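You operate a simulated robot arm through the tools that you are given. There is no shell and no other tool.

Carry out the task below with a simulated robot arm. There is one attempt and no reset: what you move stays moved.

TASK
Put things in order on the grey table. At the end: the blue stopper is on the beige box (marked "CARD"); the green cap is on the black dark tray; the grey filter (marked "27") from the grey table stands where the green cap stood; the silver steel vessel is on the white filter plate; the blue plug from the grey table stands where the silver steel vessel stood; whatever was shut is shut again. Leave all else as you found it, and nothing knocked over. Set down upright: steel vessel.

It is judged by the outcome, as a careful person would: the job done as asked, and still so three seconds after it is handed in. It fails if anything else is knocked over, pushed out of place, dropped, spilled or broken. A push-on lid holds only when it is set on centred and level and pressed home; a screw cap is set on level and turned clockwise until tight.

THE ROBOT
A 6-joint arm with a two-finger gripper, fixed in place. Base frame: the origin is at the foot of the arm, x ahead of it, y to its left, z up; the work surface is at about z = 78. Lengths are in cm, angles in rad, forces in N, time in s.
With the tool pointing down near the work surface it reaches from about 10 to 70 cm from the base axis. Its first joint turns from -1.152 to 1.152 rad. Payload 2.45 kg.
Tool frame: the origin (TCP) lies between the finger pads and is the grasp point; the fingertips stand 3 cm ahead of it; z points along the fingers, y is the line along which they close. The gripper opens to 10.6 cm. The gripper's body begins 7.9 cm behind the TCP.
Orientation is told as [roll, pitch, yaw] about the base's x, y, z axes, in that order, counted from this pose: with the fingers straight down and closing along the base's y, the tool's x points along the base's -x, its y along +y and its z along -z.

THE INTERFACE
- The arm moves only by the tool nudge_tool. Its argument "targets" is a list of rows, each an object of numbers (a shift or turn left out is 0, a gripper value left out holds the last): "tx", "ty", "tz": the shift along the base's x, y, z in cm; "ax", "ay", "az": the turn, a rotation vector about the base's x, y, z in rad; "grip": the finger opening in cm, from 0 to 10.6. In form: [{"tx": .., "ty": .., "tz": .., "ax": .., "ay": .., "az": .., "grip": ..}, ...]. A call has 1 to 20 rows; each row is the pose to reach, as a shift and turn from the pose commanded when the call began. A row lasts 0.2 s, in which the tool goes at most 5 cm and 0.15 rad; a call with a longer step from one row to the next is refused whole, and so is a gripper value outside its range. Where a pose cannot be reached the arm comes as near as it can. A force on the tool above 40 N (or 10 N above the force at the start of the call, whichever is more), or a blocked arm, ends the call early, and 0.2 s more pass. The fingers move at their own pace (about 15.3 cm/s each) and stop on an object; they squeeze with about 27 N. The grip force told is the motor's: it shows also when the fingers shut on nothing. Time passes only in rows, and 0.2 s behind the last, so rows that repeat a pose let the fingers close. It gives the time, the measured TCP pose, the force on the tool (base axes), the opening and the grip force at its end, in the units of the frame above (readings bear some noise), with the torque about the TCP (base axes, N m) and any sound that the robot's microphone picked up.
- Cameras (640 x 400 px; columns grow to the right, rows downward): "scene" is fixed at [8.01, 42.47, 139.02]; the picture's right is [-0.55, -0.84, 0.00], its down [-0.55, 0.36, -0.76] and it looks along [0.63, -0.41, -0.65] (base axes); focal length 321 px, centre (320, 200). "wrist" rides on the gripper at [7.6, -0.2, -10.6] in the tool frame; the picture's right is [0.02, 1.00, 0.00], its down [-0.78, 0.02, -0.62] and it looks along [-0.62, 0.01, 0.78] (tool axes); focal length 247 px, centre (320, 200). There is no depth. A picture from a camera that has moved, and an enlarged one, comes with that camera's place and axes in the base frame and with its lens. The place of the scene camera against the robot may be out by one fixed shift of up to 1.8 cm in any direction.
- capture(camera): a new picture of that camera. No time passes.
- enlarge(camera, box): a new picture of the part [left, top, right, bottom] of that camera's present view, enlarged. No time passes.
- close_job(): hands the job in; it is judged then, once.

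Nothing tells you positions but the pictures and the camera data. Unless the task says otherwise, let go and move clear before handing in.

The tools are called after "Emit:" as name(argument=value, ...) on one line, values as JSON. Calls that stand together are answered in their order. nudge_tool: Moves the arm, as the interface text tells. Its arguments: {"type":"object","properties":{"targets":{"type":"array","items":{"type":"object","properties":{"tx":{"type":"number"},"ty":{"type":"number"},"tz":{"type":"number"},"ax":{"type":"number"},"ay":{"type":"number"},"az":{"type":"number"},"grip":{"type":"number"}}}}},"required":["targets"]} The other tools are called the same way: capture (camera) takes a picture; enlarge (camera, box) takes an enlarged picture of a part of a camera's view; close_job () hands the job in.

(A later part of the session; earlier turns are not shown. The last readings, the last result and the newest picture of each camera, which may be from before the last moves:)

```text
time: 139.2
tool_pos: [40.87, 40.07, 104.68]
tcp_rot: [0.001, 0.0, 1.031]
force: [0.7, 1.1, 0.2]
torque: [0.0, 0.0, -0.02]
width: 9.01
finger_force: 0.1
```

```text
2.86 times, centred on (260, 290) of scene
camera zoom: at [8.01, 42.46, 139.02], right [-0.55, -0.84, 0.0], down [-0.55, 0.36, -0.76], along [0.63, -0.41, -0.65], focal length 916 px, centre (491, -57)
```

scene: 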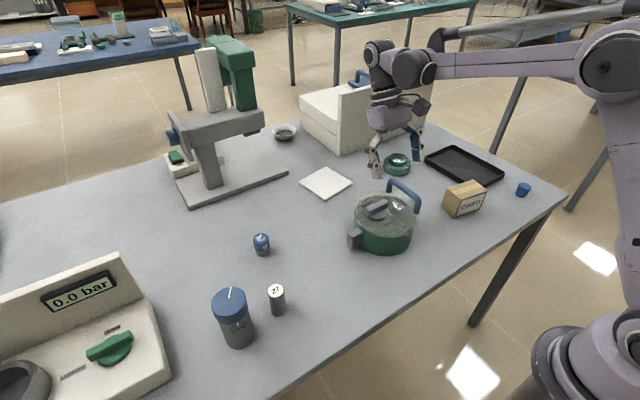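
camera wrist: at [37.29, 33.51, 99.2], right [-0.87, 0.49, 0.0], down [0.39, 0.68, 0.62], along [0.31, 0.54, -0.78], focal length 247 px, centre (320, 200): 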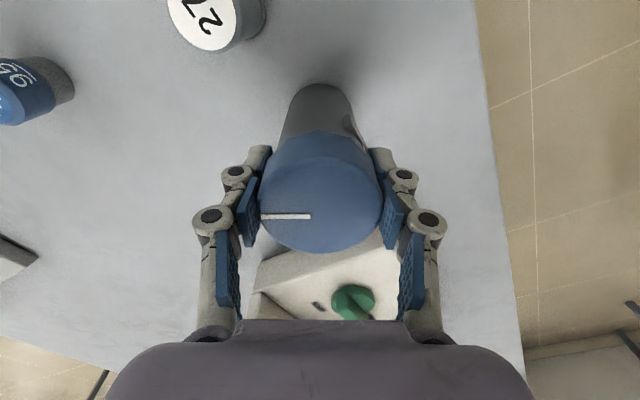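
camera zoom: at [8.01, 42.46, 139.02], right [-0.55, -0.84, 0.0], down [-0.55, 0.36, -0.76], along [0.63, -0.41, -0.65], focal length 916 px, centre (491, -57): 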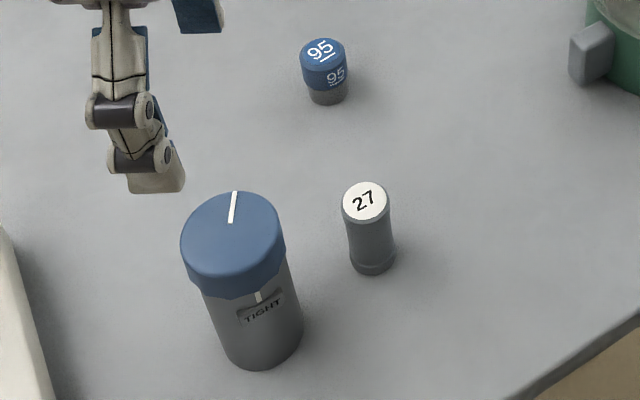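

The jar stands as at the start. Now I do what is certain: the green cap goes to the tray. I move over toward the cap to look at it from above.

Emit:
nudge_tool(targets=[{"tx": 1, "ty": -4.5, "az": -0.1}, {"tx": 2, "ty": -9, "az": -0.2}, {"tx": 3, "ty": -13.5, "az": -0.3}, {"tx": 4, "ty": -18, "az": -0.4}, {"tx": 5, "ty": -22.5, "az": -0.5}, {"tx": 6, "ty": -27, "az": -0.6}, {"tx": 7, "ty": -31.5, "az": -0.7}, {"tx": 8, "ty": -36, "az": -0.8}, {"tx": 9, "ty": -40.5, "az": -0.9}, {"tx": 10, "ty": -45, "az": -1.0}, {"tx": 11, "ty": -49.5, "az": -1.031}, {"tx": 12, "ty": -54, "az": -1.031}, {"tx": 13, "ty": -58.5, "az": -1.031}, {"tx": 14, "ty": -63, "az": -1.031}, {"tx": 15, "ty": -65.2, "az": -1.031, "grip": 10.6}, {"tx": 15, "ty": -65.2, "az": -1.031, "grip": 10.6}])

Emit:
capture(camera="wrist")

Emit:
enlarge(camera="wrist", box=[240, 80, 400, 200])

```text
time: 142.6
tool_pos: [55.88, -25.33, 104.48]
tcp_rot: [0.001, -0.001, 0.002]
force: [-0.2, -0.6, -0.1]
torque: [0.04, -0.03, 0.0]
width: 10.6
finger_force: 0.0
```

```text
taken
camera wrist: at [48.43, -25.33, 115.2], right [-0.02, 1.0, 0.0], down [0.78, 0.02, 0.62], along [0.62, 0.01, -0.78], focal length 247 px, centre (320, 200)
```

wrist: 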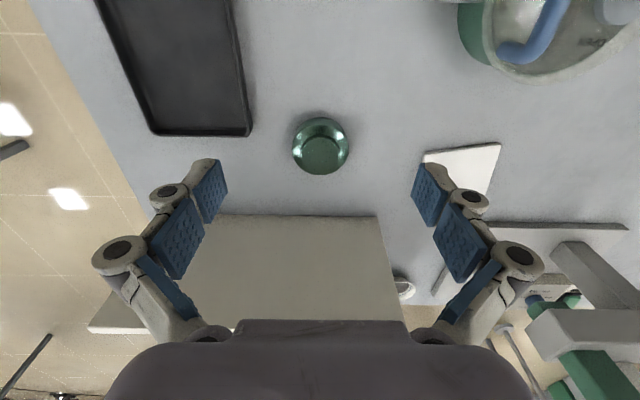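

```text
3.33 times, centred on (320, 140) of wrist
camera zoom: at [48.43, -25.33, 115.2], right [-0.02, 1.0, 0.0], down [0.78, 0.02, 0.62], along [0.62, 0.01, -0.78], focal length 823 px, centre (320, 400)
```

zoom: 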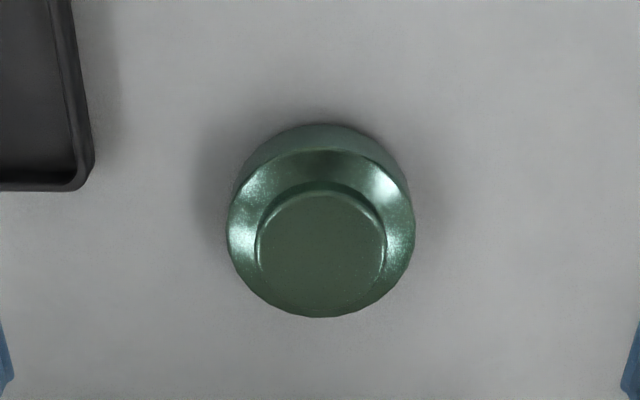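

The green cap is centred at about [66.1,-25.1], 8.7 cm wide with a 5.7 cm upper disc (top about z 82). I record this as its place, then move above it with the fingers narrowed to take the upper disc.

Emit:
nudge_tool(targets=[{"tx": 3.4, "tz": -3, "grip": 8.5}, {"tx": 6.8, "tz": -6, "grip": 8.5}, {"tx": 10.2, "tz": -9, "grip": 8.5}, {"tx": 10.2, "tz": -12, "grip": 8.5}, {"tx": 10.2, "tz": -12, "grip": 8.5}])

Emit:
capture(camera="wrist")

Emit:
enlarge(camera="scene", box=[350, 110, 450, 190])

```text
time: 143.8
tool_pos: [64.37, -24.57, 92.2]
tcp_rot: [-0.001, 0.0, 0.003]
force: [-0.1, 0.2, -0.3]
torque: [0.02, 0.0, 0.0]
width: 8.5
finger_force: 0.0
out of reach, approached as far as the arm can: row 2, 3, 4, 5
```

```text
taken
camera wrist: at [56.92, -24.56, 102.89], right [-0.02, 1.0, 0.0], down [0.78, 0.02, 0.62], along [0.62, 0.01, -0.78], focal length 247 px, centre (320, 200)
```

wrist: 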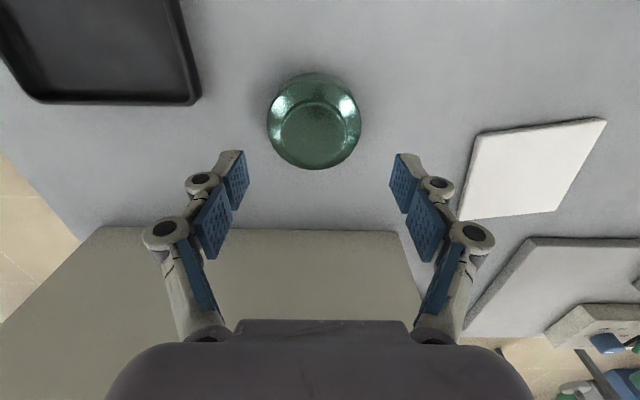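

```text
5.00 times, centred on (400, 150) of scene
camera zoom: at [8.01, 42.47, 139.02], right [-0.55, -0.84, 0.0], down [-0.55, 0.36, -0.76], along [0.63, -0.41, -0.65], focal length 1604 px, centre (-80, 450)
```

zoom: 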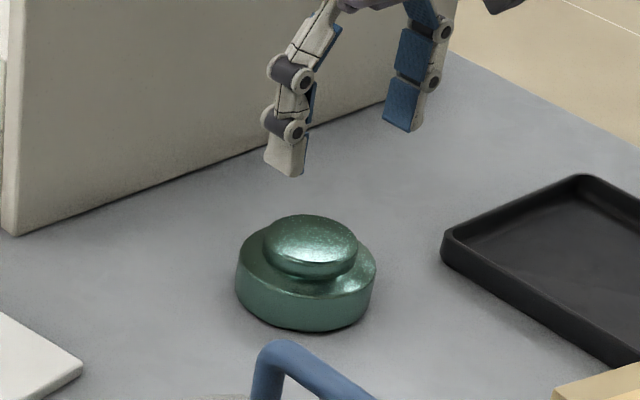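

With the tool vertical the arm reaches only 69 cm out here. I turn the tool to face outward and tilt it 0.3 rad outward to gain reach, keeping the fingers' closing line level.

Emit:
nudge_tool(targets=[{"az": -0.12}, {"az": -0.24}, {"az": -0.363}, {"az": -0.363}])

Emit:
nudge_tool(targets=[{"ax": -0.0355, "ay": -0.0935}, {"ax": -0.071, "ay": -0.187}, {"ax": -0.1065, "ay": -0.2805}, {"ax": -0.1065, "ay": -0.2805, "tx": 1.7, "ty": -0.5}, {"ax": -0.1065, "ay": -0.2805, "tx": 1.7, "ty": -0.5, "tz": -2}, {"ax": -0.1065, "ay": -0.2805, "tx": 1.7, "ty": -0.5, "tz": -2}])

Emit:
capture(camera="wrist")

Emit:
enlarge(camera="scene", box=[350, 110, 450, 190])

```text
time: 144.8
tool_pos: [64.44, -24.52, 92.23]
tcp_rot: [-0.002, 0.0, -0.364]
force: [-0.4, 0.1, -0.2]
torque: [0.0, 0.02, 0.02]
width: 8.49
finger_force: 0.0
```

```text
time: 146.2
tool_pos: [66.04, -25.14, 90.21]
tcp_rot: [0.0, -0.299, -0.36]
force: [-0.1, -0.3, -0.9]
torque: [0.0, -0.01, -0.02]
width: 8.49
finger_force: 0.0
```

```text
taken
camera wrist: at [56.32, -21.4, 98.13], right [0.33, 0.94, -0.01], down [0.53, -0.18, 0.82], along [0.78, -0.28, -0.57], focal length 247 px, centre (320, 200)
```

wrist: 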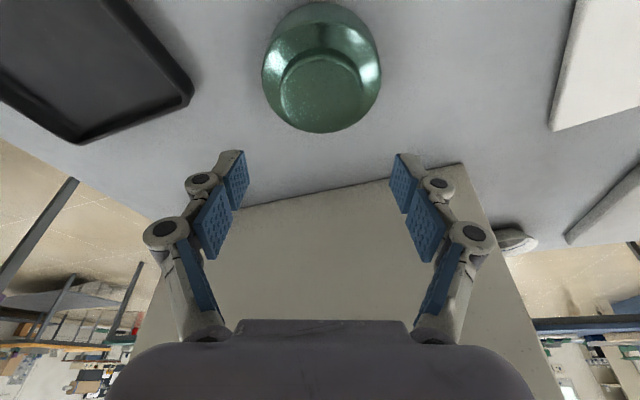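

```text
5.00 times, centred on (400, 150) of scene
camera zoom: at [8.01, 42.47, 139.02], right [-0.55, -0.84, 0.0], down [-0.55, 0.36, -0.76], along [0.63, -0.41, -0.65], focal length 1604 px, centre (-80, 450)
```

zoom: 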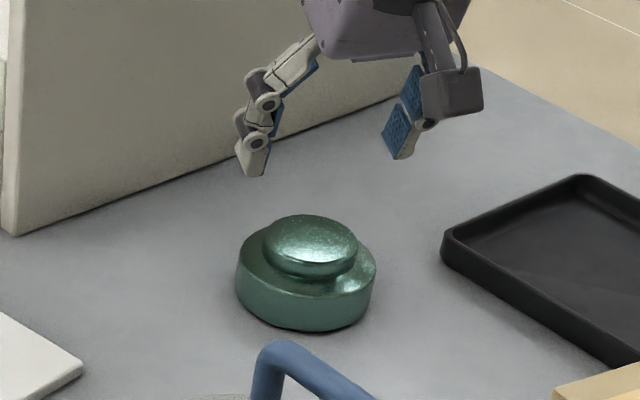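

The tilted pose reaches. I zoom to measure the cap's heights from this angle.

Emit:
enlarge(camera="wrist", box=[250, 0, 390, 140])

Emit:
enlarge(camera="scene", box=[375, 140, 425, 180])

```text
2.86 times, centred on (320, 70) of wrist
camera zoom: at [56.32, -21.4, 98.13], right [0.33, 0.94, -0.01], down [0.53, -0.18, 0.82], along [0.78, -0.28, -0.57], focal length 706 px, centre (320, 571)
```

zoom: 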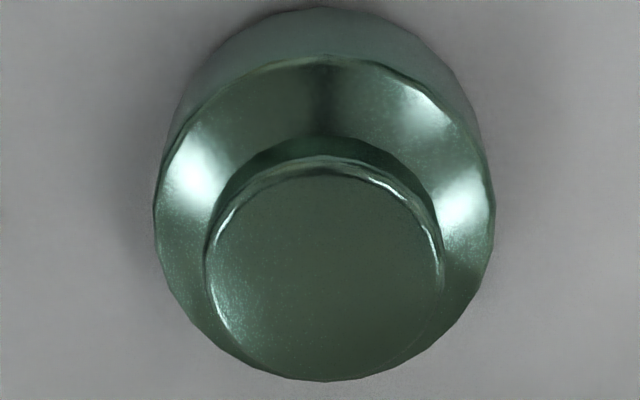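

```text
10.00 times, centred on (400, 160) of scene
camera zoom: at [8.01, 42.47, 139.02], right [-0.55, -0.84, 0.0], down [-0.55, 0.36, -0.76], along [0.63, -0.41, -0.65], focal length 3207 px, centre (-480, 600)
```

zoom: 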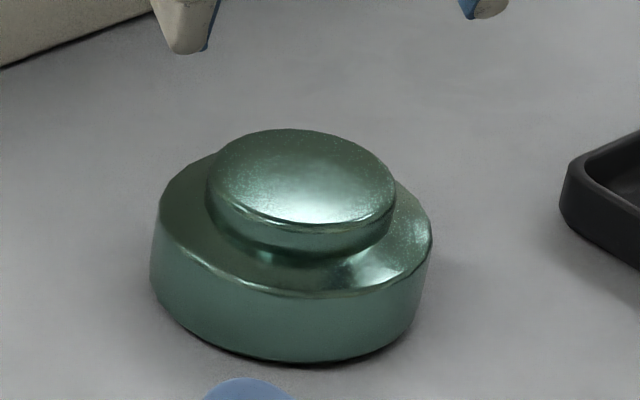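

The cap's base tops out at z 80.5 and its disc spans z 81.1–82.1, centre [66.3,-25.1]. I lower to the disc and close on it.

Emit:
nudge_tool(targets=[{"tx": -0.37, "ty": 0.28, "tz": -3, "grip": 8.5}, {"tx": -0.37, "ty": 0.28, "tz": -5, "grip": 8.5}, {"tx": -0.37, "ty": 0.28, "tz": -6.4, "grip": 8.5}, {"tx": -0.37, "ty": 0.28, "tz": -6.4, "grip": 8.5}])

Emit:
enlarge(camera="scene", box=[365, 125, 435, 185])

Emit:
capture(camera="wrist")

```text
time: 147.2
tool_pos: [65.76, -24.69, 83.69]
tcp_rot: [-0.001, -0.297, -0.36]
force: [0.2, -0.2, -0.2]
torque: [-0.04, 0.01, -0.05]
width: 8.5
finger_force: 0.0
```

```text
6.67 times, centred on (400, 155) of scene
camera zoom: at [8.01, 42.47, 139.02], right [-0.55, -0.84, 0.0], down [-0.55, 0.36, -0.76], along [0.63, -0.41, -0.65], focal length 2138 px, centre (-213, 500)
```

zoom: 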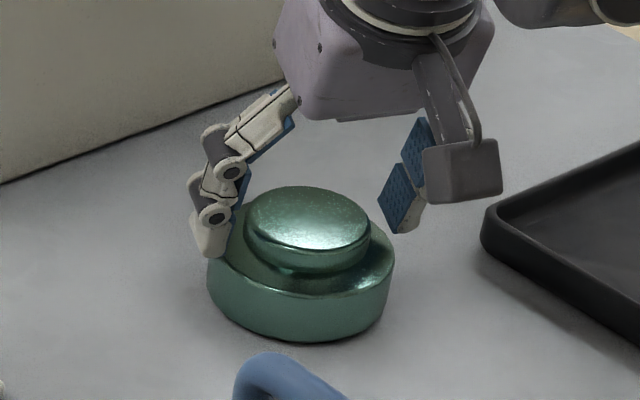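

```text
taken
camera wrist: at [55.99, -21.1, 91.7], right [0.33, 0.94, -0.01], down [0.53, -0.18, 0.82], along [0.78, -0.28, -0.57], focal length 247 px, centre (320, 200)
```

wrist: 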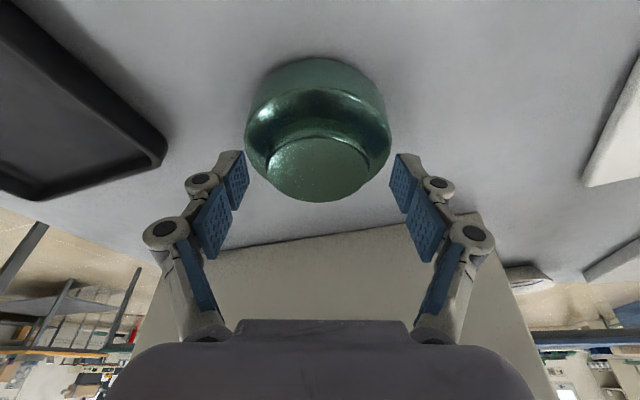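

The disc sits between the fingertips. I close on it and lift a little.

Emit:
nudge_tool(targets=[{"grip": 6.5}, {"grip": 5.3}, {"grip": 5}, {"grip": 5}])

Emit:
nudge_tool(targets=[{"tz": 0.5}, {"tz": 1.5}, {"tz": 1.5}])

Emit:
enlarge(camera="scene", box=[365, 125, 435, 185])

```text
time: 147.7
tool_pos: [65.71, -24.92, 84.22]
tcp_rot: [0.0, -0.302, -0.365]
force: [-3.7, -0.2, 10.3]
torque: [0.24, -0.18, 0.04]
width: 5.93
finger_force: 27.1
stopped in row 2: the force on the tool passed its limit at 47 N (the readings are from after the stop); the commanded pose is now the measured one
```

```text
time: 148.5
tool_pos: [65.93, -24.89, 85.49]
tcp_rot: [0.001, -0.302, -0.362]
force: [-1.5, -0.4, -2.2]
torque: [0.05, 0.01, -0.02]
width: 5.89
finger_force: 27.0
```

```text
6.67 times, centred on (400, 155) of scene
camera zoom: at [8.02, 42.46, 139.02], right [-0.55, -0.84, 0.0], down [-0.55, 0.36, -0.76], along [0.63, -0.41, -0.65], focal length 2138 px, centre (-213, 500)
```

zoom: 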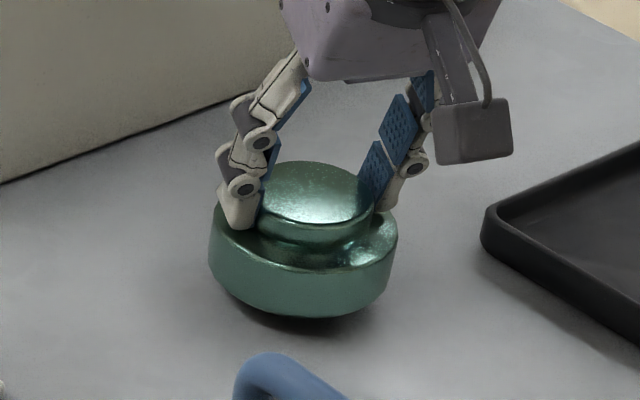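

The cap is light (about 2 N) and held; it was lifted level, and nothing shows beneath it. I raise it and carry it over the tray, keeping the same orientation.

Emit:
nudge_tool(targets=[{"tz": 2.5}, {"tz": 5}, {"tz": 5, "tx": -2.4, "ty": -2.9}, {"tz": 5, "tx": -4.8, "ty": -5.8}, {"tz": 5, "tx": -7.2, "ty": -8.7}, {"tz": 5, "tx": -9.6, "ty": -11.6}, {"tz": 5, "tx": -12, "ty": -14.5}, {"tz": 5, "tx": -14.4, "ty": -17.4}, {"tz": 5, "tx": -14.4, "ty": -17.4}])

Emit:
capture(camera="scene")

Emit:
capture(camera="wrist")

```text
time: 150.5
tool_pos: [51.38, -42.32, 90.49]
tcp_rot: [0.001, -0.302, -0.363]
force: [0.5, -0.3, -4.1]
torque: [0.0, -0.01, 0.02]
width: 5.92
finger_force: 27.3
```

```text
taken
```

scene: 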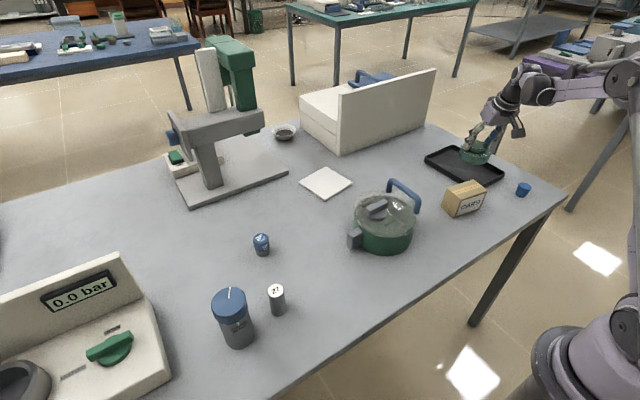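

```text
taken
camera wrist: at [41.5, -38.56, 98.47], right [0.34, 0.94, -0.01], down [0.53, -0.18, 0.83], along [0.78, -0.28, -0.56], focal length 247 px, centre (320, 200)
```

wrist: 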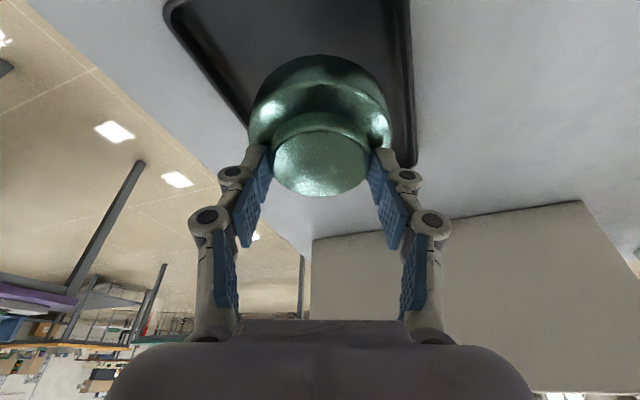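

The old spot is empty table. I check the position over the tray in close-up before lowering.

Emit:
enlarge(camera="scene", box=[415, 100, 535, 200])

Emit:
enlarge(camera="wrist", box=[160, 0, 440, 200])

```text
4.00 times, centred on (475, 150) of scene
camera zoom: at [8.02, 42.46, 139.02], right [-0.55, -0.84, 0.0], down [-0.55, 0.36, -0.76], along [0.63, -0.41, -0.65], focal length 1283 px, centre (-300, 400)
```

zoom: 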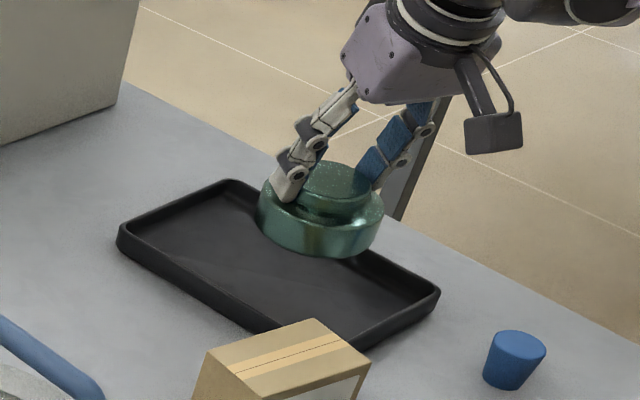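

```text
2.00 times, centred on (300, 100) of wrist
camera zoom: at [41.5, -38.56, 98.47], right [0.34, 0.94, -0.01], down [0.53, -0.18, 0.83], along [0.78, -0.28, -0.56], focal length 494 px, centre (360, 400)
```

zoom: 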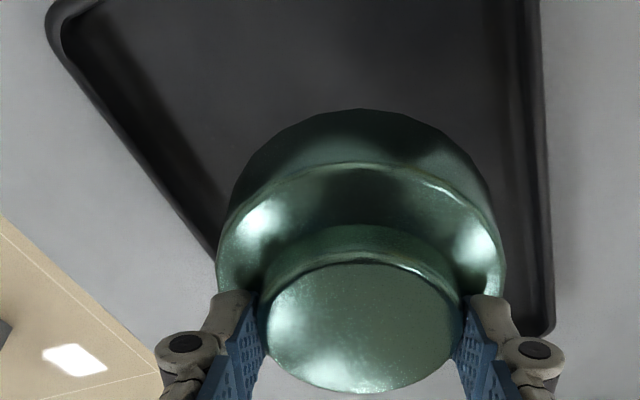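

The cap should go about 2.5 cm further in to be centred in the tray. I shift and lower it, watching the force.

Emit:
nudge_tool(targets=[{"tx": 1.3, "ty": -0.1}, {"tx": 2.5, "ty": -0.1}, {"tx": 2.5, "ty": -0.1, "tz": -2.5}, {"tx": 2.5, "ty": -0.1, "tz": -4.5}, {"tx": 2.5, "ty": -0.1, "tz": -5.2}, {"tx": 2.5, "ty": -0.1, "tz": -5.2}])

Emit:
enlarge(camera="scene", box=[415, 100, 535, 200])

```text
time: 151.9
tool_pos: [53.8, -42.38, 85.3]
tcp_rot: [0.0, -0.301, -0.362]
force: [-0.1, -0.3, -2.9]
torque: [0.01, 0.01, 0.0]
width: 5.91
finger_force: 26.9
```

```text
4.00 times, centred on (475, 150) of scene
camera zoom: at [8.02, 42.46, 139.02], right [-0.55, -0.84, 0.0], down [-0.55, 0.36, -0.76], along [0.63, -0.41, -0.65], focal length 1283 px, centre (-300, 400)
```

zoom: 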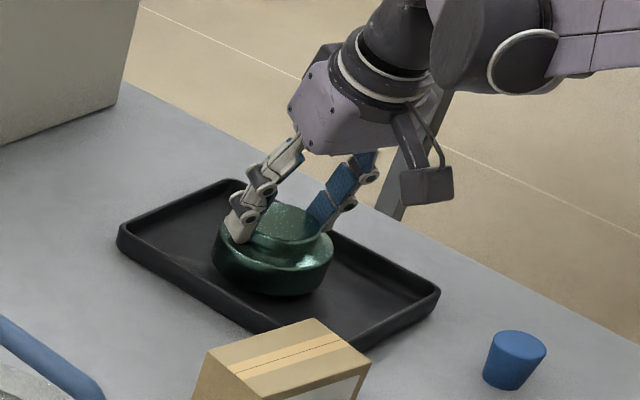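

It hovers inside the tray. I lower in small steps until it touches the tray floor.

Emit:
nudge_tool(targets=[{"tz": -0.2}, {"tz": -0.4}, {"tz": -0.4}])

Emit:
nudge_tool(targets=[{"tz": -0.15}, {"tz": -0.3}, {"tz": -0.3}])

```text
time: 152.7
tool_pos: [53.88, -42.35, 84.92]
tcp_rot: [0.003, -0.303, -0.363]
force: [-0.1, 0.6, -3.2]
torque: [0.0, -0.02, -0.05]
width: 5.92
finger_force: 26.6
```

```text
time: 153.5
tool_pos: [53.8, -42.33, 84.67]
tcp_rot: [-0.001, -0.302, -0.364]
force: [-1.2, -0.2, -1.7]
torque: [-0.05, -0.01, 0.02]
width: 5.93
finger_force: 26.9
```

It is just touching. A last millimetre, then I open the fingers and lift away.

Emit:
nudge_tool(targets=[{"tz": -0.1}, {"tz": -0.1}])

Emit:
nudge_tool(targets=[{"grip": 6.5}, {"grip": 8}, {"grip": 8, "tz": 0.5}, {"grip": 8, "tz": 3}, {"grip": 8, "tz": 7}, {"grip": 8, "tz": 11}])

Emit:
capture(camera="scene")

Emit:
enlarge(camera="scene", box=[415, 100, 535, 200])

```text
time: 154.1
tool_pos: [53.79, -42.39, 84.74]
tcp_rot: [0.001, -0.305, -0.363]
force: [-1.5, 1.3, 12.1]
torque: [0.0, 0.17, 0.07]
width: 5.91
finger_force: 26.7
```

```text
time: 155.5
tool_pos: [53.8, -42.25, 95.78]
tcp_rot: [0.0, -0.302, -0.363]
force: [-0.5, 0.9, 0.6]
torque: [-0.01, -0.01, -0.02]
width: 8.0
finger_force: 0.1
```

```text
taken
```

scene: 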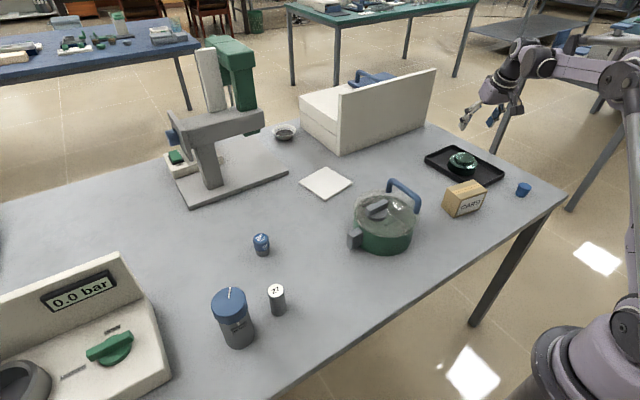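

```text
4.00 times, centred on (475, 150) of scene
camera zoom: at [8.01, 42.47, 139.02], right [-0.55, -0.84, 0.0], down [-0.55, 0.36, -0.76], along [0.63, -0.41, -0.65], focal length 1283 px, centre (-300, 400)
```

zoom: 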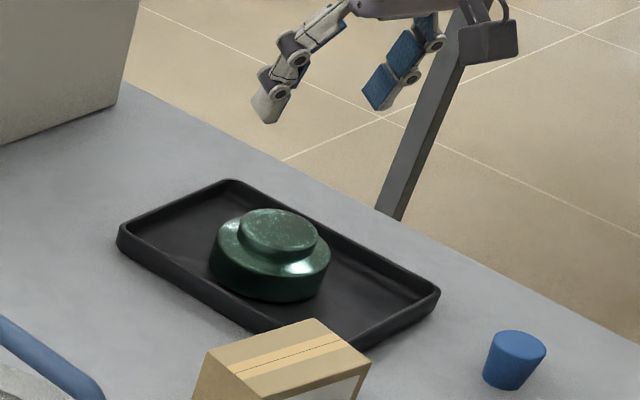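

The green cap stands in the tray. Next is the 27 filter: I keep the same outward tilt (slightly more) so it can later be set down upright at the far spot, and travel above it.

Emit:
nudge_tool(targets=[{"tx": -0.76, "ty": 4.55, "tz": 1, "ax": -0.0178, "ay": -0.0468}, {"tx": -1.53, "ty": 9.1, "tz": 2, "ax": -0.0178, "ay": -0.0468}, {"tx": -2.29, "ty": 13.65, "tz": 3, "ax": -0.0178, "ay": -0.0468}, {"tx": -3.05, "ty": 18.2, "tz": 3, "ax": -0.0178, "ay": -0.0468}, {"tx": -3.8, "ty": 22.75, "tz": 3, "ax": -0.0178, "ay": -0.0468}, {"tx": -4.6, "ty": 27.3, "tz": 3, "ax": -0.0178, "ay": -0.0468}, {"tx": -5.3, "ty": 31.85, "tz": 3, "ax": -0.0178, "ay": -0.0468}, {"tx": -6.1, "ty": 36.4, "tz": 3, "ax": -0.0178, "ay": -0.0468}, {"tx": -6.9, "ty": 40.95, "tz": 3, "ax": -0.0178, "ay": -0.0468}, {"tx": -7.6, "ty": 45.5, "tz": 3, "ax": -0.0178, "ay": -0.0468}, {"tx": -8.4, "ty": 50.05, "tz": 3, "ax": -0.0178, "ay": -0.0468}, {"tx": -9.2, "ty": 54.6, "tz": 3, "ax": -0.0178, "ay": -0.0468}, {"tx": -10, "ty": 59.15, "tz": 3, "ax": -0.0178, "ay": -0.0468}, {"tx": -11, "ty": 63.7, "tz": 3, "ax": -0.0178, "ay": -0.0468}, {"tx": -12, "ty": 68.25, "tz": 3, "ax": -0.0178, "ay": -0.0468}, {"tx": -14, "ty": 72, "tz": 2, "ax": -0.0178, "ay": -0.0468}, {"tx": -14, "ty": 73.4, "tz": 0, "ax": -0.0178, "ay": -0.0468, "grip": 6}, {"tx": -14, "ty": 73.4, "tz": 0, "ax": -0.0178, "ay": -0.0468, "grip": 6}])

Emit:
capture(camera="wrist")

Emit:
enlarge(camera="scene", box=[200, 220, 320, 340])

```text
time: 159.3
tool_pos: [39.87, 30.89, 95.59]
tcp_rot: [0.0, -0.352, -0.362]
force: [-0.1, 0.2, -0.1]
torque: [0.03, -0.03, 0.0]
width: 5.99
finger_force: 0.1
```

```text
taken
camera wrist: at [29.8, 34.86, 102.97], right [0.34, 0.94, -0.01], down [0.49, -0.17, 0.85], along [0.8, -0.29, -0.52], focal length 247 px, centre (320, 200)
```

wrist: 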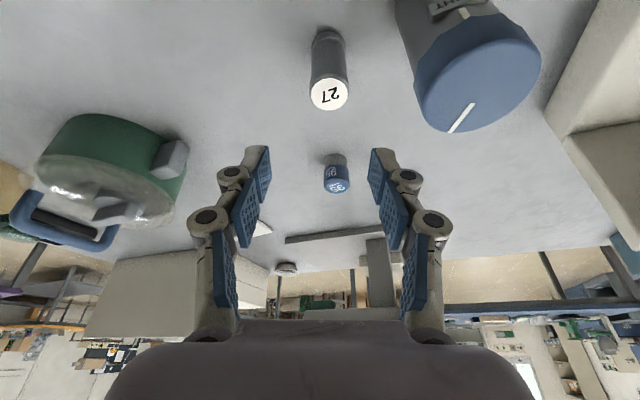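

```text
3.33 times, centred on (260, 280) of scene
camera zoom: at [8.01, 42.47, 139.02], right [-0.55, -0.84, 0.0], down [-0.55, 0.36, -0.76], along [0.63, -0.41, -0.65], focal length 1069 px, centre (520, -67)
```

zoom: 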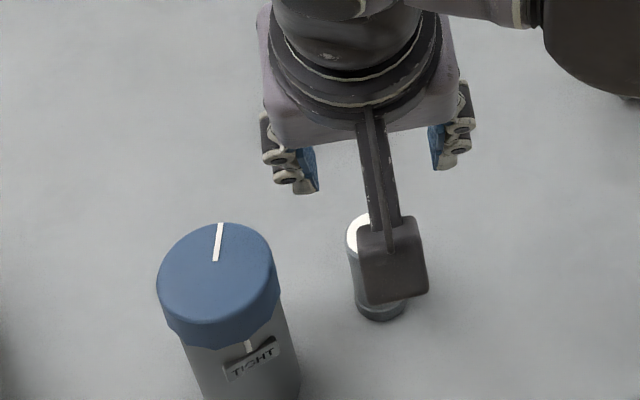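

The filter is at about [41.8,31.2], top z 85.4. I align over it and descend with the fingers on both sides.

Emit:
nudge_tool(targets=[{"tx": 1.5, "ty": 0.45, "tz": -2}, {"tx": 1.5, "ty": 0.45, "tz": -5}, {"tx": 1.5, "ty": 0.45, "tz": -5}])

Emit:
capture(camera="wrist")

```text
time: 160.1
tool_pos: [41.3, 31.43, 90.51]
tcp_rot: [0.001, -0.352, -0.363]
force: [0.5, 0.2, -0.8]
torque: [0.0, 0.0, -0.01]
width: 6.02
finger_force: 0.0
```

```text
taken
camera wrist: at [31.3, 35.29, 97.96], right [0.34, 0.94, -0.01], down [0.49, -0.17, 0.85], along [0.8, -0.29, -0.52], focal length 247 px, centre (320, 200)
```

wrist: 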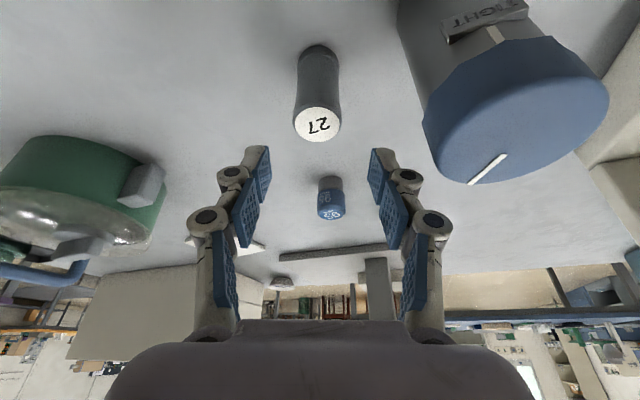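

The filter is centred between the fingers. I go down and close on it.

Emit:
nudge_tool(targets=[{"tz": -3, "tx": 0.1}, {"tz": -5.5, "tx": 0.1}, {"tz": -6.8, "tx": 0.1}, {"tz": -6.8, "tx": 0.1}])

Emit:
capture(camera="wrist")

Emit:
nudge_tool(targets=[{"grip": 4}, {"grip": 3}, {"grip": 2.4}, {"grip": 2.4}])

```text
time: 161.1
tool_pos: [41.74, 31.27, 83.66]
tcp_rot: [-0.001, -0.353, -0.363]
force: [0.9, -0.2, -0.3]
torque: [0.0, -0.05, 0.04]
width: 6.0
finger_force: 0.0
```

```text
taken
camera wrist: at [31.46, 35.2, 91.14], right [0.34, 0.94, -0.01], down [0.49, -0.17, 0.85], along [0.8, -0.29, -0.52], focal length 247 px, centre (320, 200)
```

wrist: 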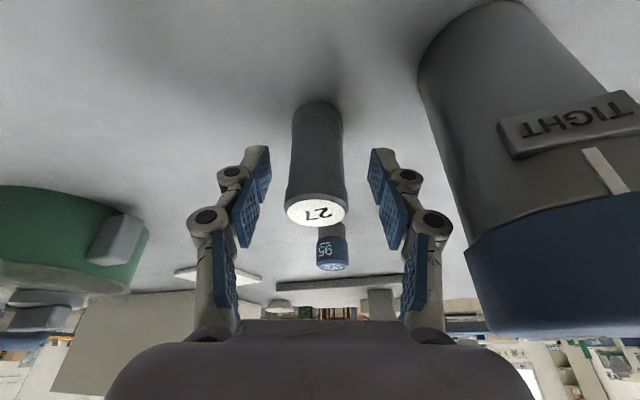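

```text
time: 162.1
tool_pos: [41.48, 31.22, 83.8]
tcp_rot: [0.0, -0.353, -0.364]
force: [0.2, 0.5, 0.2]
torque: [-0.02, 0.02, 0.0]
width: 3.26
finger_force: 26.3
```

Gripped at 3.26 cm. I lift it and check that it hangs upright.

Emit:
nudge_tool(targets=[{"tz": 1}, {"tz": 4}, {"tz": 8}, {"tz": 12}, {"tz": 12}])

Emit:
enlarge(camera="scene", box=[180, 180, 340, 340])

Emit:
capture(camera="wrist")

```text
time: 163.3
tool_pos: [41.5, 31.33, 95.84]
tcp_rot: [0.0, -0.353, -0.362]
force: [-0.4, 0.5, 0.0]
torque: [-0.02, 0.03, 0.03]
width: 3.28
finger_force: 27.2
```

```text
2.50 times, centred on (260, 260) of scene
camera zoom: at [8.01, 42.47, 139.02], right [-0.55, -0.84, 0.0], down [-0.55, 0.36, -0.76], along [0.63, -0.41, -0.65], focal length 802 px, centre (470, 50)
```

zoom: 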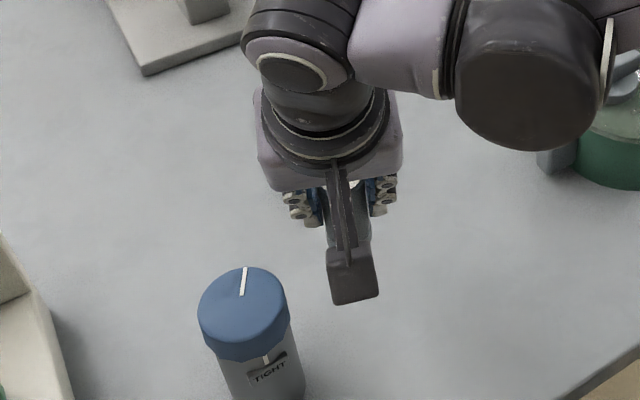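

```text
taken
camera wrist: at [31.43, 35.26, 103.25], right [0.34, 0.94, -0.01], down [0.49, -0.17, 0.85], along [0.8, -0.29, -0.52], focal length 247 px, centre (320, 200)
```

wrist: 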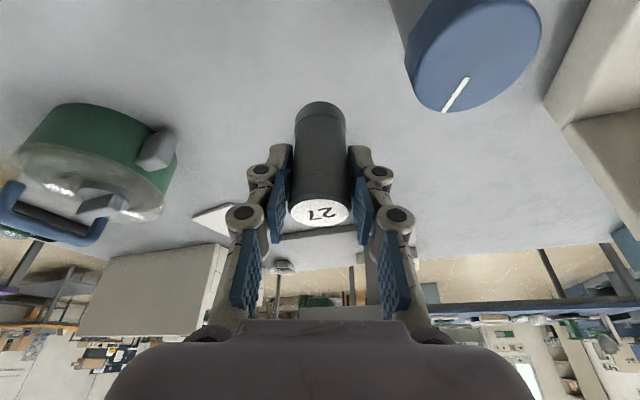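

The filter hangs upright. I raise it above the pot's height and carry it to the green cap's old spot.

Emit:
nudge_tool(targets=[{"tz": 4}, {"tz": 5, "tx": 1.7, "ty": -4}, {"tz": 5, "tx": 3.5, "ty": -8}, {"tz": 5, "tx": 5.2, "ty": -12}, {"tz": 5, "tx": 7, "ty": -16}, {"tz": 5, "tx": 8.7, "ty": -20}, {"tz": 5, "tx": 10.5, "ty": -24}, {"tz": 5, "tx": 12.2, "ty": -28}, {"tz": 5, "tx": 14, "ty": -32}, {"tz": 5, "tx": 15.7, "ty": -36}, {"tz": 5, "tx": 17.5, "ty": -40}, {"tz": 5, "tx": 19.2, "ty": -44}, {"tz": 4, "tx": 21, "ty": -48}, {"tz": 2, "tx": 22.7, "ty": -52}, {"tz": 0, "tx": 24.4, "ty": -56.3}, {"tz": 0, "tx": 24.4, "ty": -56.3}])

Emit:
capture(camera="wrist")

Emit:
enlarge(camera="scene", box=[350, 90, 460, 190])

```text
refused: row 15 steps farther than a row can; nothing moved
```

```text
taken
camera wrist: at [31.43, 35.26, 103.25], right [0.34, 0.94, -0.01], down [0.49, -0.17, 0.85], along [0.8, -0.29, -0.52], focal length 247 px, centre (320, 200)
```

wrist: 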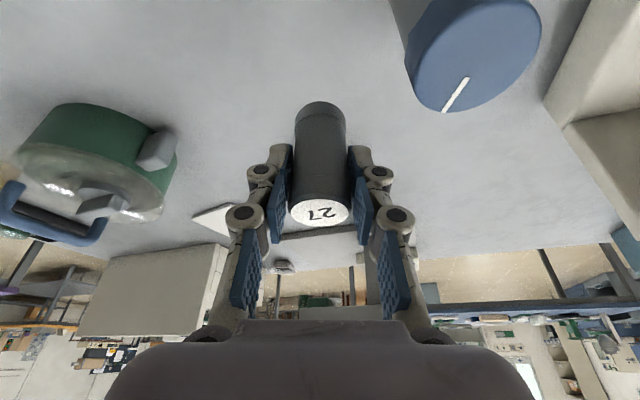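

```text
4.00 times, centred on (405, 140) of scene
camera zoom: at [8.01, 42.47, 139.02], right [-0.55, -0.84, 0.0], down [-0.55, 0.36, -0.76], along [0.63, -0.41, -0.65], focal length 1283 px, centre (-20, 440)
```

zoom: 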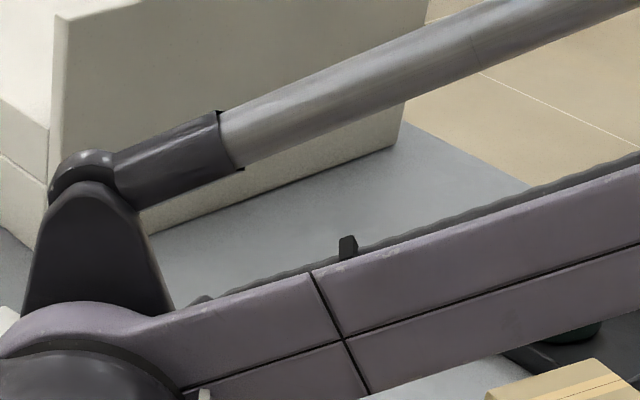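

One row was too long; I resend the carry with shorter steps.

Emit:
nudge_tool(targets=[{"tz": 4}, {"tz": 5, "tx": 1.7, "ty": -4}, {"tz": 5, "tx": 3.5, "ty": -8}, {"tz": 5, "tx": 5.2, "ty": -12}, {"tz": 5, "tx": 7, "ty": -16}, {"tz": 5, "tx": 8.7, "ty": -20}, {"tz": 5, "tx": 10.5, "ty": -24}, {"tz": 5, "tx": 12.2, "ty": -28}, {"tz": 5, "tx": 14, "ty": -32}, {"tz": 5, "tx": 15.7, "ty": -36}, {"tz": 5, "tx": 17.5, "ty": -40}, {"tz": 5, "tx": 19.2, "ty": -44}, {"tz": 5, "tx": 21, "ty": -48}, {"tz": 4, "tx": 22.5, "ty": -51.5}, {"tz": 2, "tx": 23.8, "ty": -54.5}, {"tz": 0, "tx": 24.4, "ty": -56.3}, {"tz": 0, "tx": 24.4, "ty": -56.3}])

Emit:
capture(camera="wrist")

Emit:
enlarge(camera="scene", box=[350, 90, 460, 190])

```text
time: 166.9
tool_pos: [65.97, -24.8, 95.77]
tcp_rot: [0.001, -0.351, -0.364]
force: [-0.1, 0.0, -0.3]
torque: [-0.04, -0.02, 0.0]
width: 3.29
finger_force: 26.8
```

```text
taken
camera wrist: at [55.81, -20.97, 103.28], right [0.34, 0.94, -0.01], down [0.49, -0.17, 0.85], along [0.8, -0.29, -0.52], focal length 247 px, centre (320, 200)
```

wrist: 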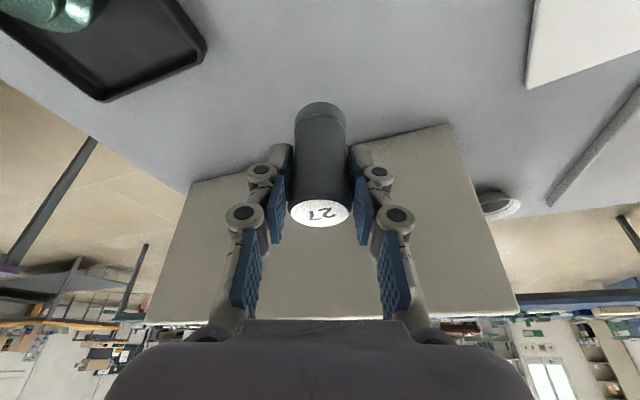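

```text
4.00 times, centred on (405, 140) of scene
camera zoom: at [8.02, 42.46, 139.02], right [-0.55, -0.84, 0.0], down [-0.55, 0.36, -0.76], along [0.63, -0.41, -0.65], focal length 1283 px, centre (-20, 440)
```

zoom: 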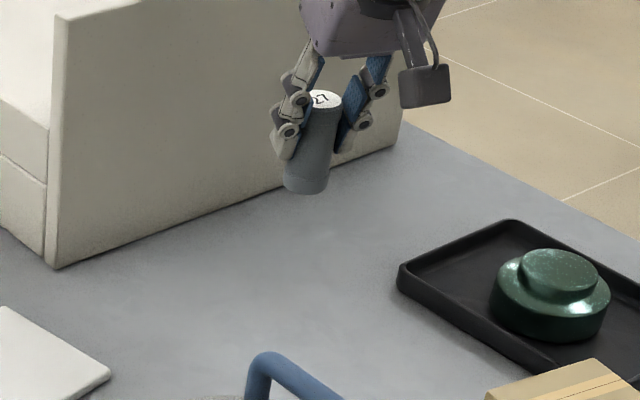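

The filter is above the spot. I lower it in steps toward the table.

Emit:
nudge_tool(targets=[{"tz": -4}, {"tz": -8}, {"tz": -10.5}, {"tz": -11.5}, {"tz": -11.5}])

Emit:
nudge_tool(targets=[{"tz": -0.3}, {"tz": -0.45}, {"tz": -0.45}])

Emit:
enlarge(camera="scene", box=[350, 110, 450, 190])

```text
time: 168.1
tool_pos: [65.91, -24.92, 84.3]
tcp_rot: [0.0, -0.352, -0.363]
force: [0.6, 0.7, -0.9]
torque: [0.0, -0.01, 0.03]
width: 3.27
finger_force: 26.4
```

```text
time: 168.9
tool_pos: [65.83, -24.84, 83.93]
tcp_rot: [-0.001, -0.353, -0.364]
force: [-0.6, 0.1, -0.7]
torque: [0.0, 0.01, 0.0]
width: 3.28
finger_force: 26.4
```

```text
5.00 times, centred on (400, 150) of scene
camera zoom: at [8.01, 42.47, 139.02], right [-0.55, -0.84, 0.0], down [-0.55, 0.36, -0.76], along [0.63, -0.41, -0.65], focal length 1604 px, centre (-80, 450)
```

zoom: 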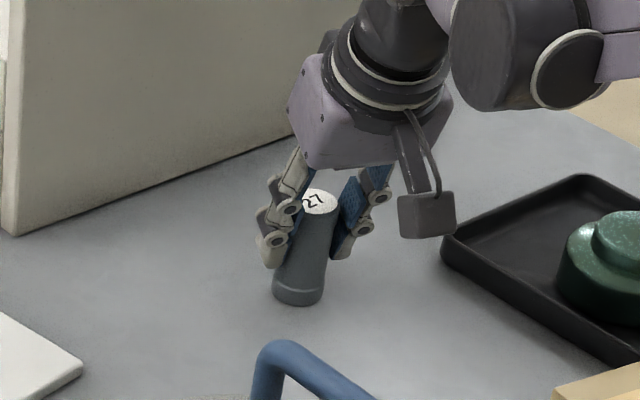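

It lines up with where the cap stood; I shift 0.4 cm to match better and lower until it touches.

Emit:
nudge_tool(targets=[{"tx": -0.2, "ty": -0.35}, {"tx": -0.2, "ty": -0.35, "tz": -0.1}, {"tx": -0.2, "ty": -0.35, "tz": -0.1}])

Emit:
nudge_tool(targets=[{"tz": -0.1}, {"tz": -0.1}])

Emit:
nudge_tool(targets=[{"tz": -0.1}, {"tz": -0.1}])

```text
time: 169.7
tool_pos: [65.74, -25.26, 83.69]
tcp_rot: [0.001, -0.353, -0.363]
force: [-1.2, -0.9, 2.6]
torque: [0.01, -0.02, 0.02]
width: 3.28
finger_force: 27.2
```

```text
time: 170.3
tool_pos: [65.63, -25.12, 83.68]
tcp_rot: [0.001, -0.354, -0.364]
force: [-3.5, 1.8, 17.0]
torque: [0.02, 0.07, 0.0]
width: 3.26
finger_force: 26.6
```

```text
time: 170.9
tool_pos: [65.59, -25.19, 83.75]
tcp_rot: [0.0, -0.354, -0.362]
force: [0.5, 1.7, 25.3]
torque: [-0.05, -0.16, 0.04]
width: 3.27
finger_force: 26.9
```

It stands on the table. I ease the press, open, and move up and away along the tool's line.

Emit:
nudge_tool(targets=[{"tz": 0.15}, {"tz": 0.15}, {"tz": 0.15, "grip": 4}, {"tz": 0.15, "grip": 6}, {"tz": 0.15, "grip": 6}, {"tz": 3, "grip": 6, "tx": -0.5, "ty": 0.2}, {"tz": 7, "grip": 6, "tx": -1.5, "ty": 0.6}, {"tz": 11, "grip": 6, "tx": -3, "ty": 1.2}])

Emit:
capture(camera="scene")

Emit:
enlarge(camera="scene", box=[350, 110, 450, 190])

```text
time: 172.7
tool_pos: [62.75, -23.96, 94.59]
tcp_rot: [-0.002, -0.352, -0.365]
force: [-0.5, -0.3, 1.3]
torque: [0.01, -0.01, -0.01]
width: 6.0
finger_force: 0.1
```

```text
taken
```

scene: 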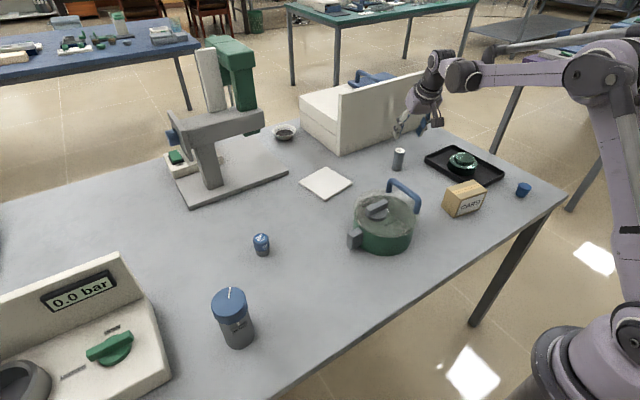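

```text
5.00 times, centred on (400, 150) of scene
camera zoom: at [8.01, 42.47, 139.02], right [-0.55, -0.84, 0.0], down [-0.55, 0.36, -0.76], along [0.63, -0.41, -0.65], focal length 1604 px, centre (-80, 450)
```

zoom: 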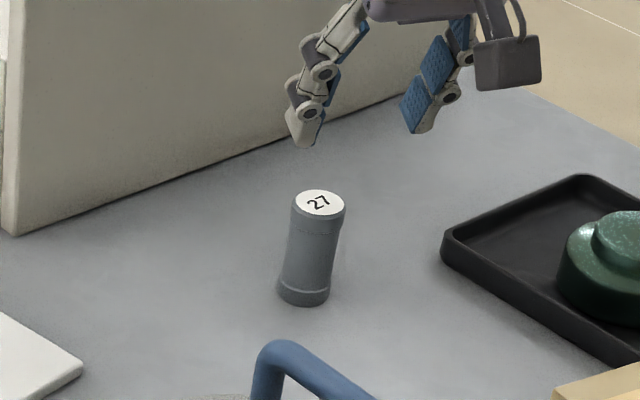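

The filter stands upright on the cap's old spot. Before handling the remaining parts I want a closer look at the jar's material, so I level the tool and go near it.

Emit:
nudge_tool(targets=[{"ax": 0.04, "ay": 0.106, "tx": -2, "tz": 2}, {"ax": 0.08, "ay": 0.212, "tx": -4, "tz": 4}, {"ax": 0.125, "ay": 0.329, "tx": -6, "tz": 6}, {"ax": 0.125, "ay": 0.329, "tx": -8, "tz": 8}, {"ax": 0.125, "ay": 0.329, "tx": -9, "ty": 4, "tz": 9}, {"ax": 0.125, "ay": 0.329, "tx": -10, "ty": 8, "tz": 9}, {"ax": 0.125, "ay": 0.329, "tx": -11, "ty": 12, "tz": 9}, {"ax": 0.125, "ay": 0.329, "tx": -12, "ty": 16, "tz": 9}, {"ax": 0.125, "ay": 0.329, "tx": -13, "ty": 20, "tz": 9}])

Emit:
nudge_tool(targets=[{"az": 0.12, "tx": -1.5, "ty": 4}, {"az": 0.24, "tx": -3, "ty": 8}, {"az": 0.364, "tx": -5, "ty": 12}, {"az": 0.364, "tx": -8, "ty": 16}, {"az": 0.364, "tx": -11, "ty": 20}, {"az": 0.364, "tx": -14, "ty": 24}, {"az": 0.364, "tx": -17, "ty": 28}, {"az": 0.364, "tx": -20, "ty": 32}, {"az": 0.364, "tx": -23, "ty": 36, "tz": -2}, {"az": 0.364, "tx": -24, "ty": 40, "tz": -5}, {"az": 0.364, "tx": -24, "ty": 43, "tz": -9}, {"az": 0.364, "tx": -24, "ty": 44, "tz": -13}, {"az": 0.364, "tx": -24, "ty": 44, "tz": -13}])

Emit:
capture(camera="wrist")

```text
time: 174.7
tool_pos: [49.92, -4.02, 103.47]
tcp_rot: [0.0, 0.0, -0.363]
force: [0.3, 0.4, -0.6]
torque: [-0.04, -0.02, -0.03]
width: 5.99
finger_force: 0.1
```

```text
refused: row 9 steps farther than a row can; nothing moved
```

```text
taken
camera wrist: at [42.62, -1.29, 114.17], right [0.34, 0.94, 0.0], down [0.74, -0.26, 0.62], along [0.59, -0.21, -0.78], focal length 247 px, centre (320, 200)
```

wrist: 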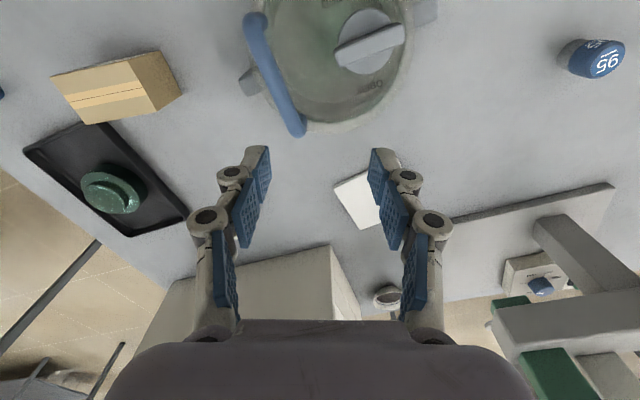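

I resend the approach to the jar with shorter steps.

Emit:
nudge_tool(targets=[{"az": 0.12, "tx": -1.5, "ty": 4}, {"az": 0.24, "tx": -3, "ty": 8}, {"az": 0.364, "tx": -5, "ty": 12}, {"az": 0.364, "tx": -7.5, "ty": 16}, {"az": 0.364, "tx": -10, "ty": 20}, {"az": 0.364, "tx": -12.5, "ty": 24}, {"az": 0.364, "tx": -15, "ty": 28}, {"az": 0.364, "tx": -17.5, "ty": 32}, {"az": 0.364, "tx": -20, "ty": 36}, {"az": 0.364, "tx": -22.5, "ty": 40}, {"az": 0.364, "tx": -24, "ty": 43, "tz": -3}, {"az": 0.364, "tx": -25, "ty": 44, "tz": -7.5}, {"az": 0.364, "tx": -26, "ty": 44, "tz": -12}, {"az": 0.364, "tx": -26, "ty": 44, "tz": -12}])

Emit:
capture(camera="wrist")

Emit:
enlarge(camera="wrist", box=[260, 130, 400, 260])

```text
time: 177.7
tool_pos: [23.73, 40.1, 91.44]
tcp_rot: [0.0, -0.001, 0.0]
force: [0.9, 0.6, 0.6]
torque: [0.02, 0.0, 0.0]
width: 6.01
finger_force: 0.0
```

```text
taken
camera wrist: at [16.07, 40.11, 102.23], right [-0.02, 1.0, 0.0], down [0.78, 0.02, 0.62], along [0.62, 0.01, -0.78], focal length 247 px, centre (320, 200)
```

wrist: 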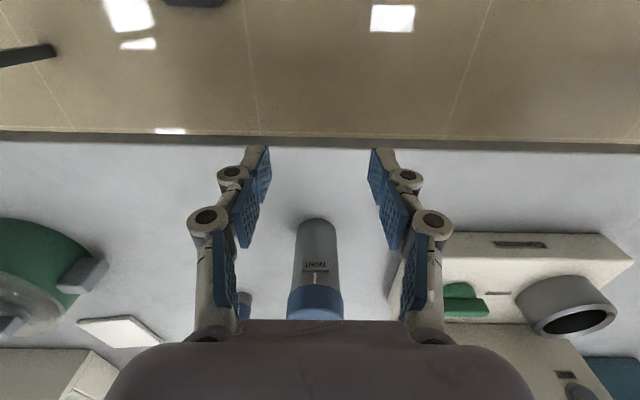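

```text
3.08 times, centred on (330, 195) of wrist
camera zoom: at [16.07, 40.11, 102.23], right [-0.02, 1.0, 0.0], down [0.78, 0.02, 0.62], along [0.62, 0.01, -0.78], focal length 760 px, centre (289, 215)
```

zoom: 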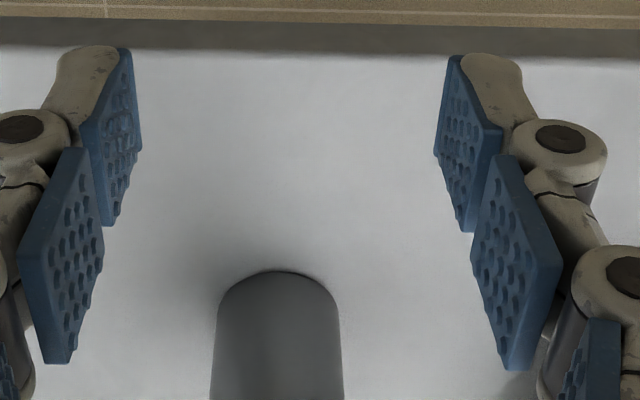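

Emit:
enlarge(camera="wrist", box=[280, 210, 360, 320])

Emit:
enlarge(camera="wrist", box=[430, 225, 640, 400])

Emit:
enlarge(camera="wrist", box=[0, 200, 170, 330])

```text
3.64 times, centred on (320, 265) of wrist
camera zoom: at [16.07, 40.11, 102.23], right [-0.02, 1.0, 0.0], down [0.78, 0.02, 0.62], along [0.62, 0.01, -0.78], focal length 898 px, centre (320, -36)
```

zoom: 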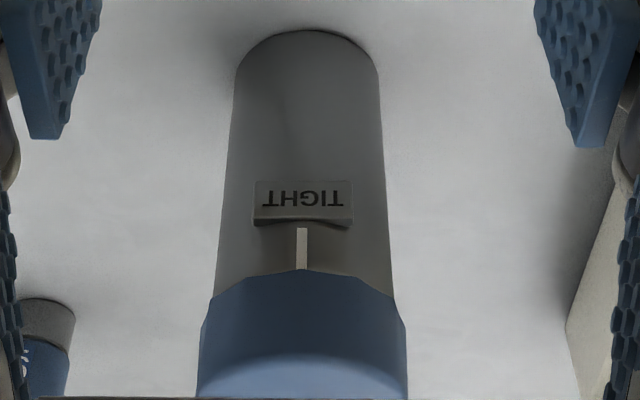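

```text
2.29 times, centred on (535, 312) of wrist
camera zoom: at [16.07, 40.11, 102.23], right [-0.02, 1.0, 0.0], down [0.78, 0.02, 0.62], along [0.62, 0.01, -0.78], focal length 564 px, centre (-171, -57)
```

zoom: 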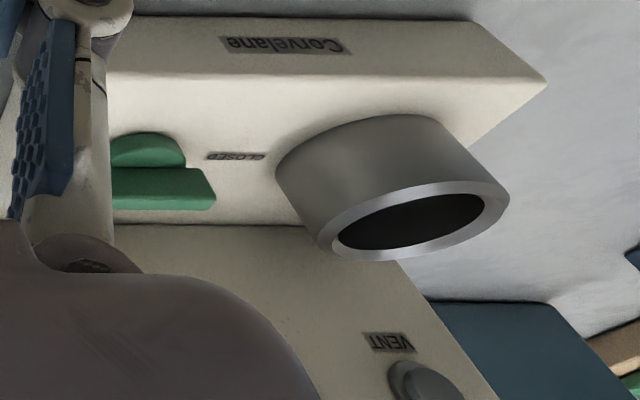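

```text
3.08 times, centred on (85, 265) of wrist
camera zoom: at [16.07, 40.11, 102.23], right [-0.02, 1.0, 0.0], down [0.78, 0.02, 0.62], along [0.62, 0.01, -0.78], focal length 760 px, centre (1043, 0)
```

zoom: 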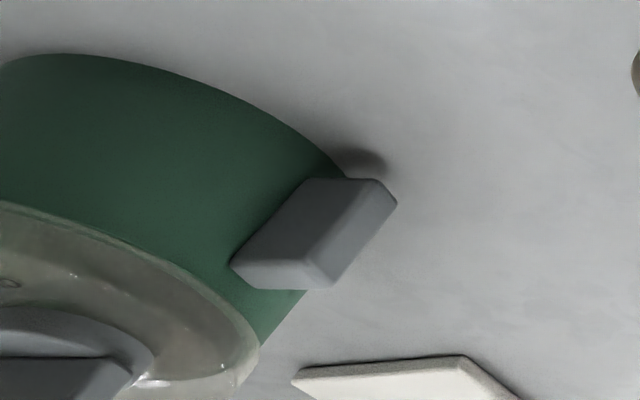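

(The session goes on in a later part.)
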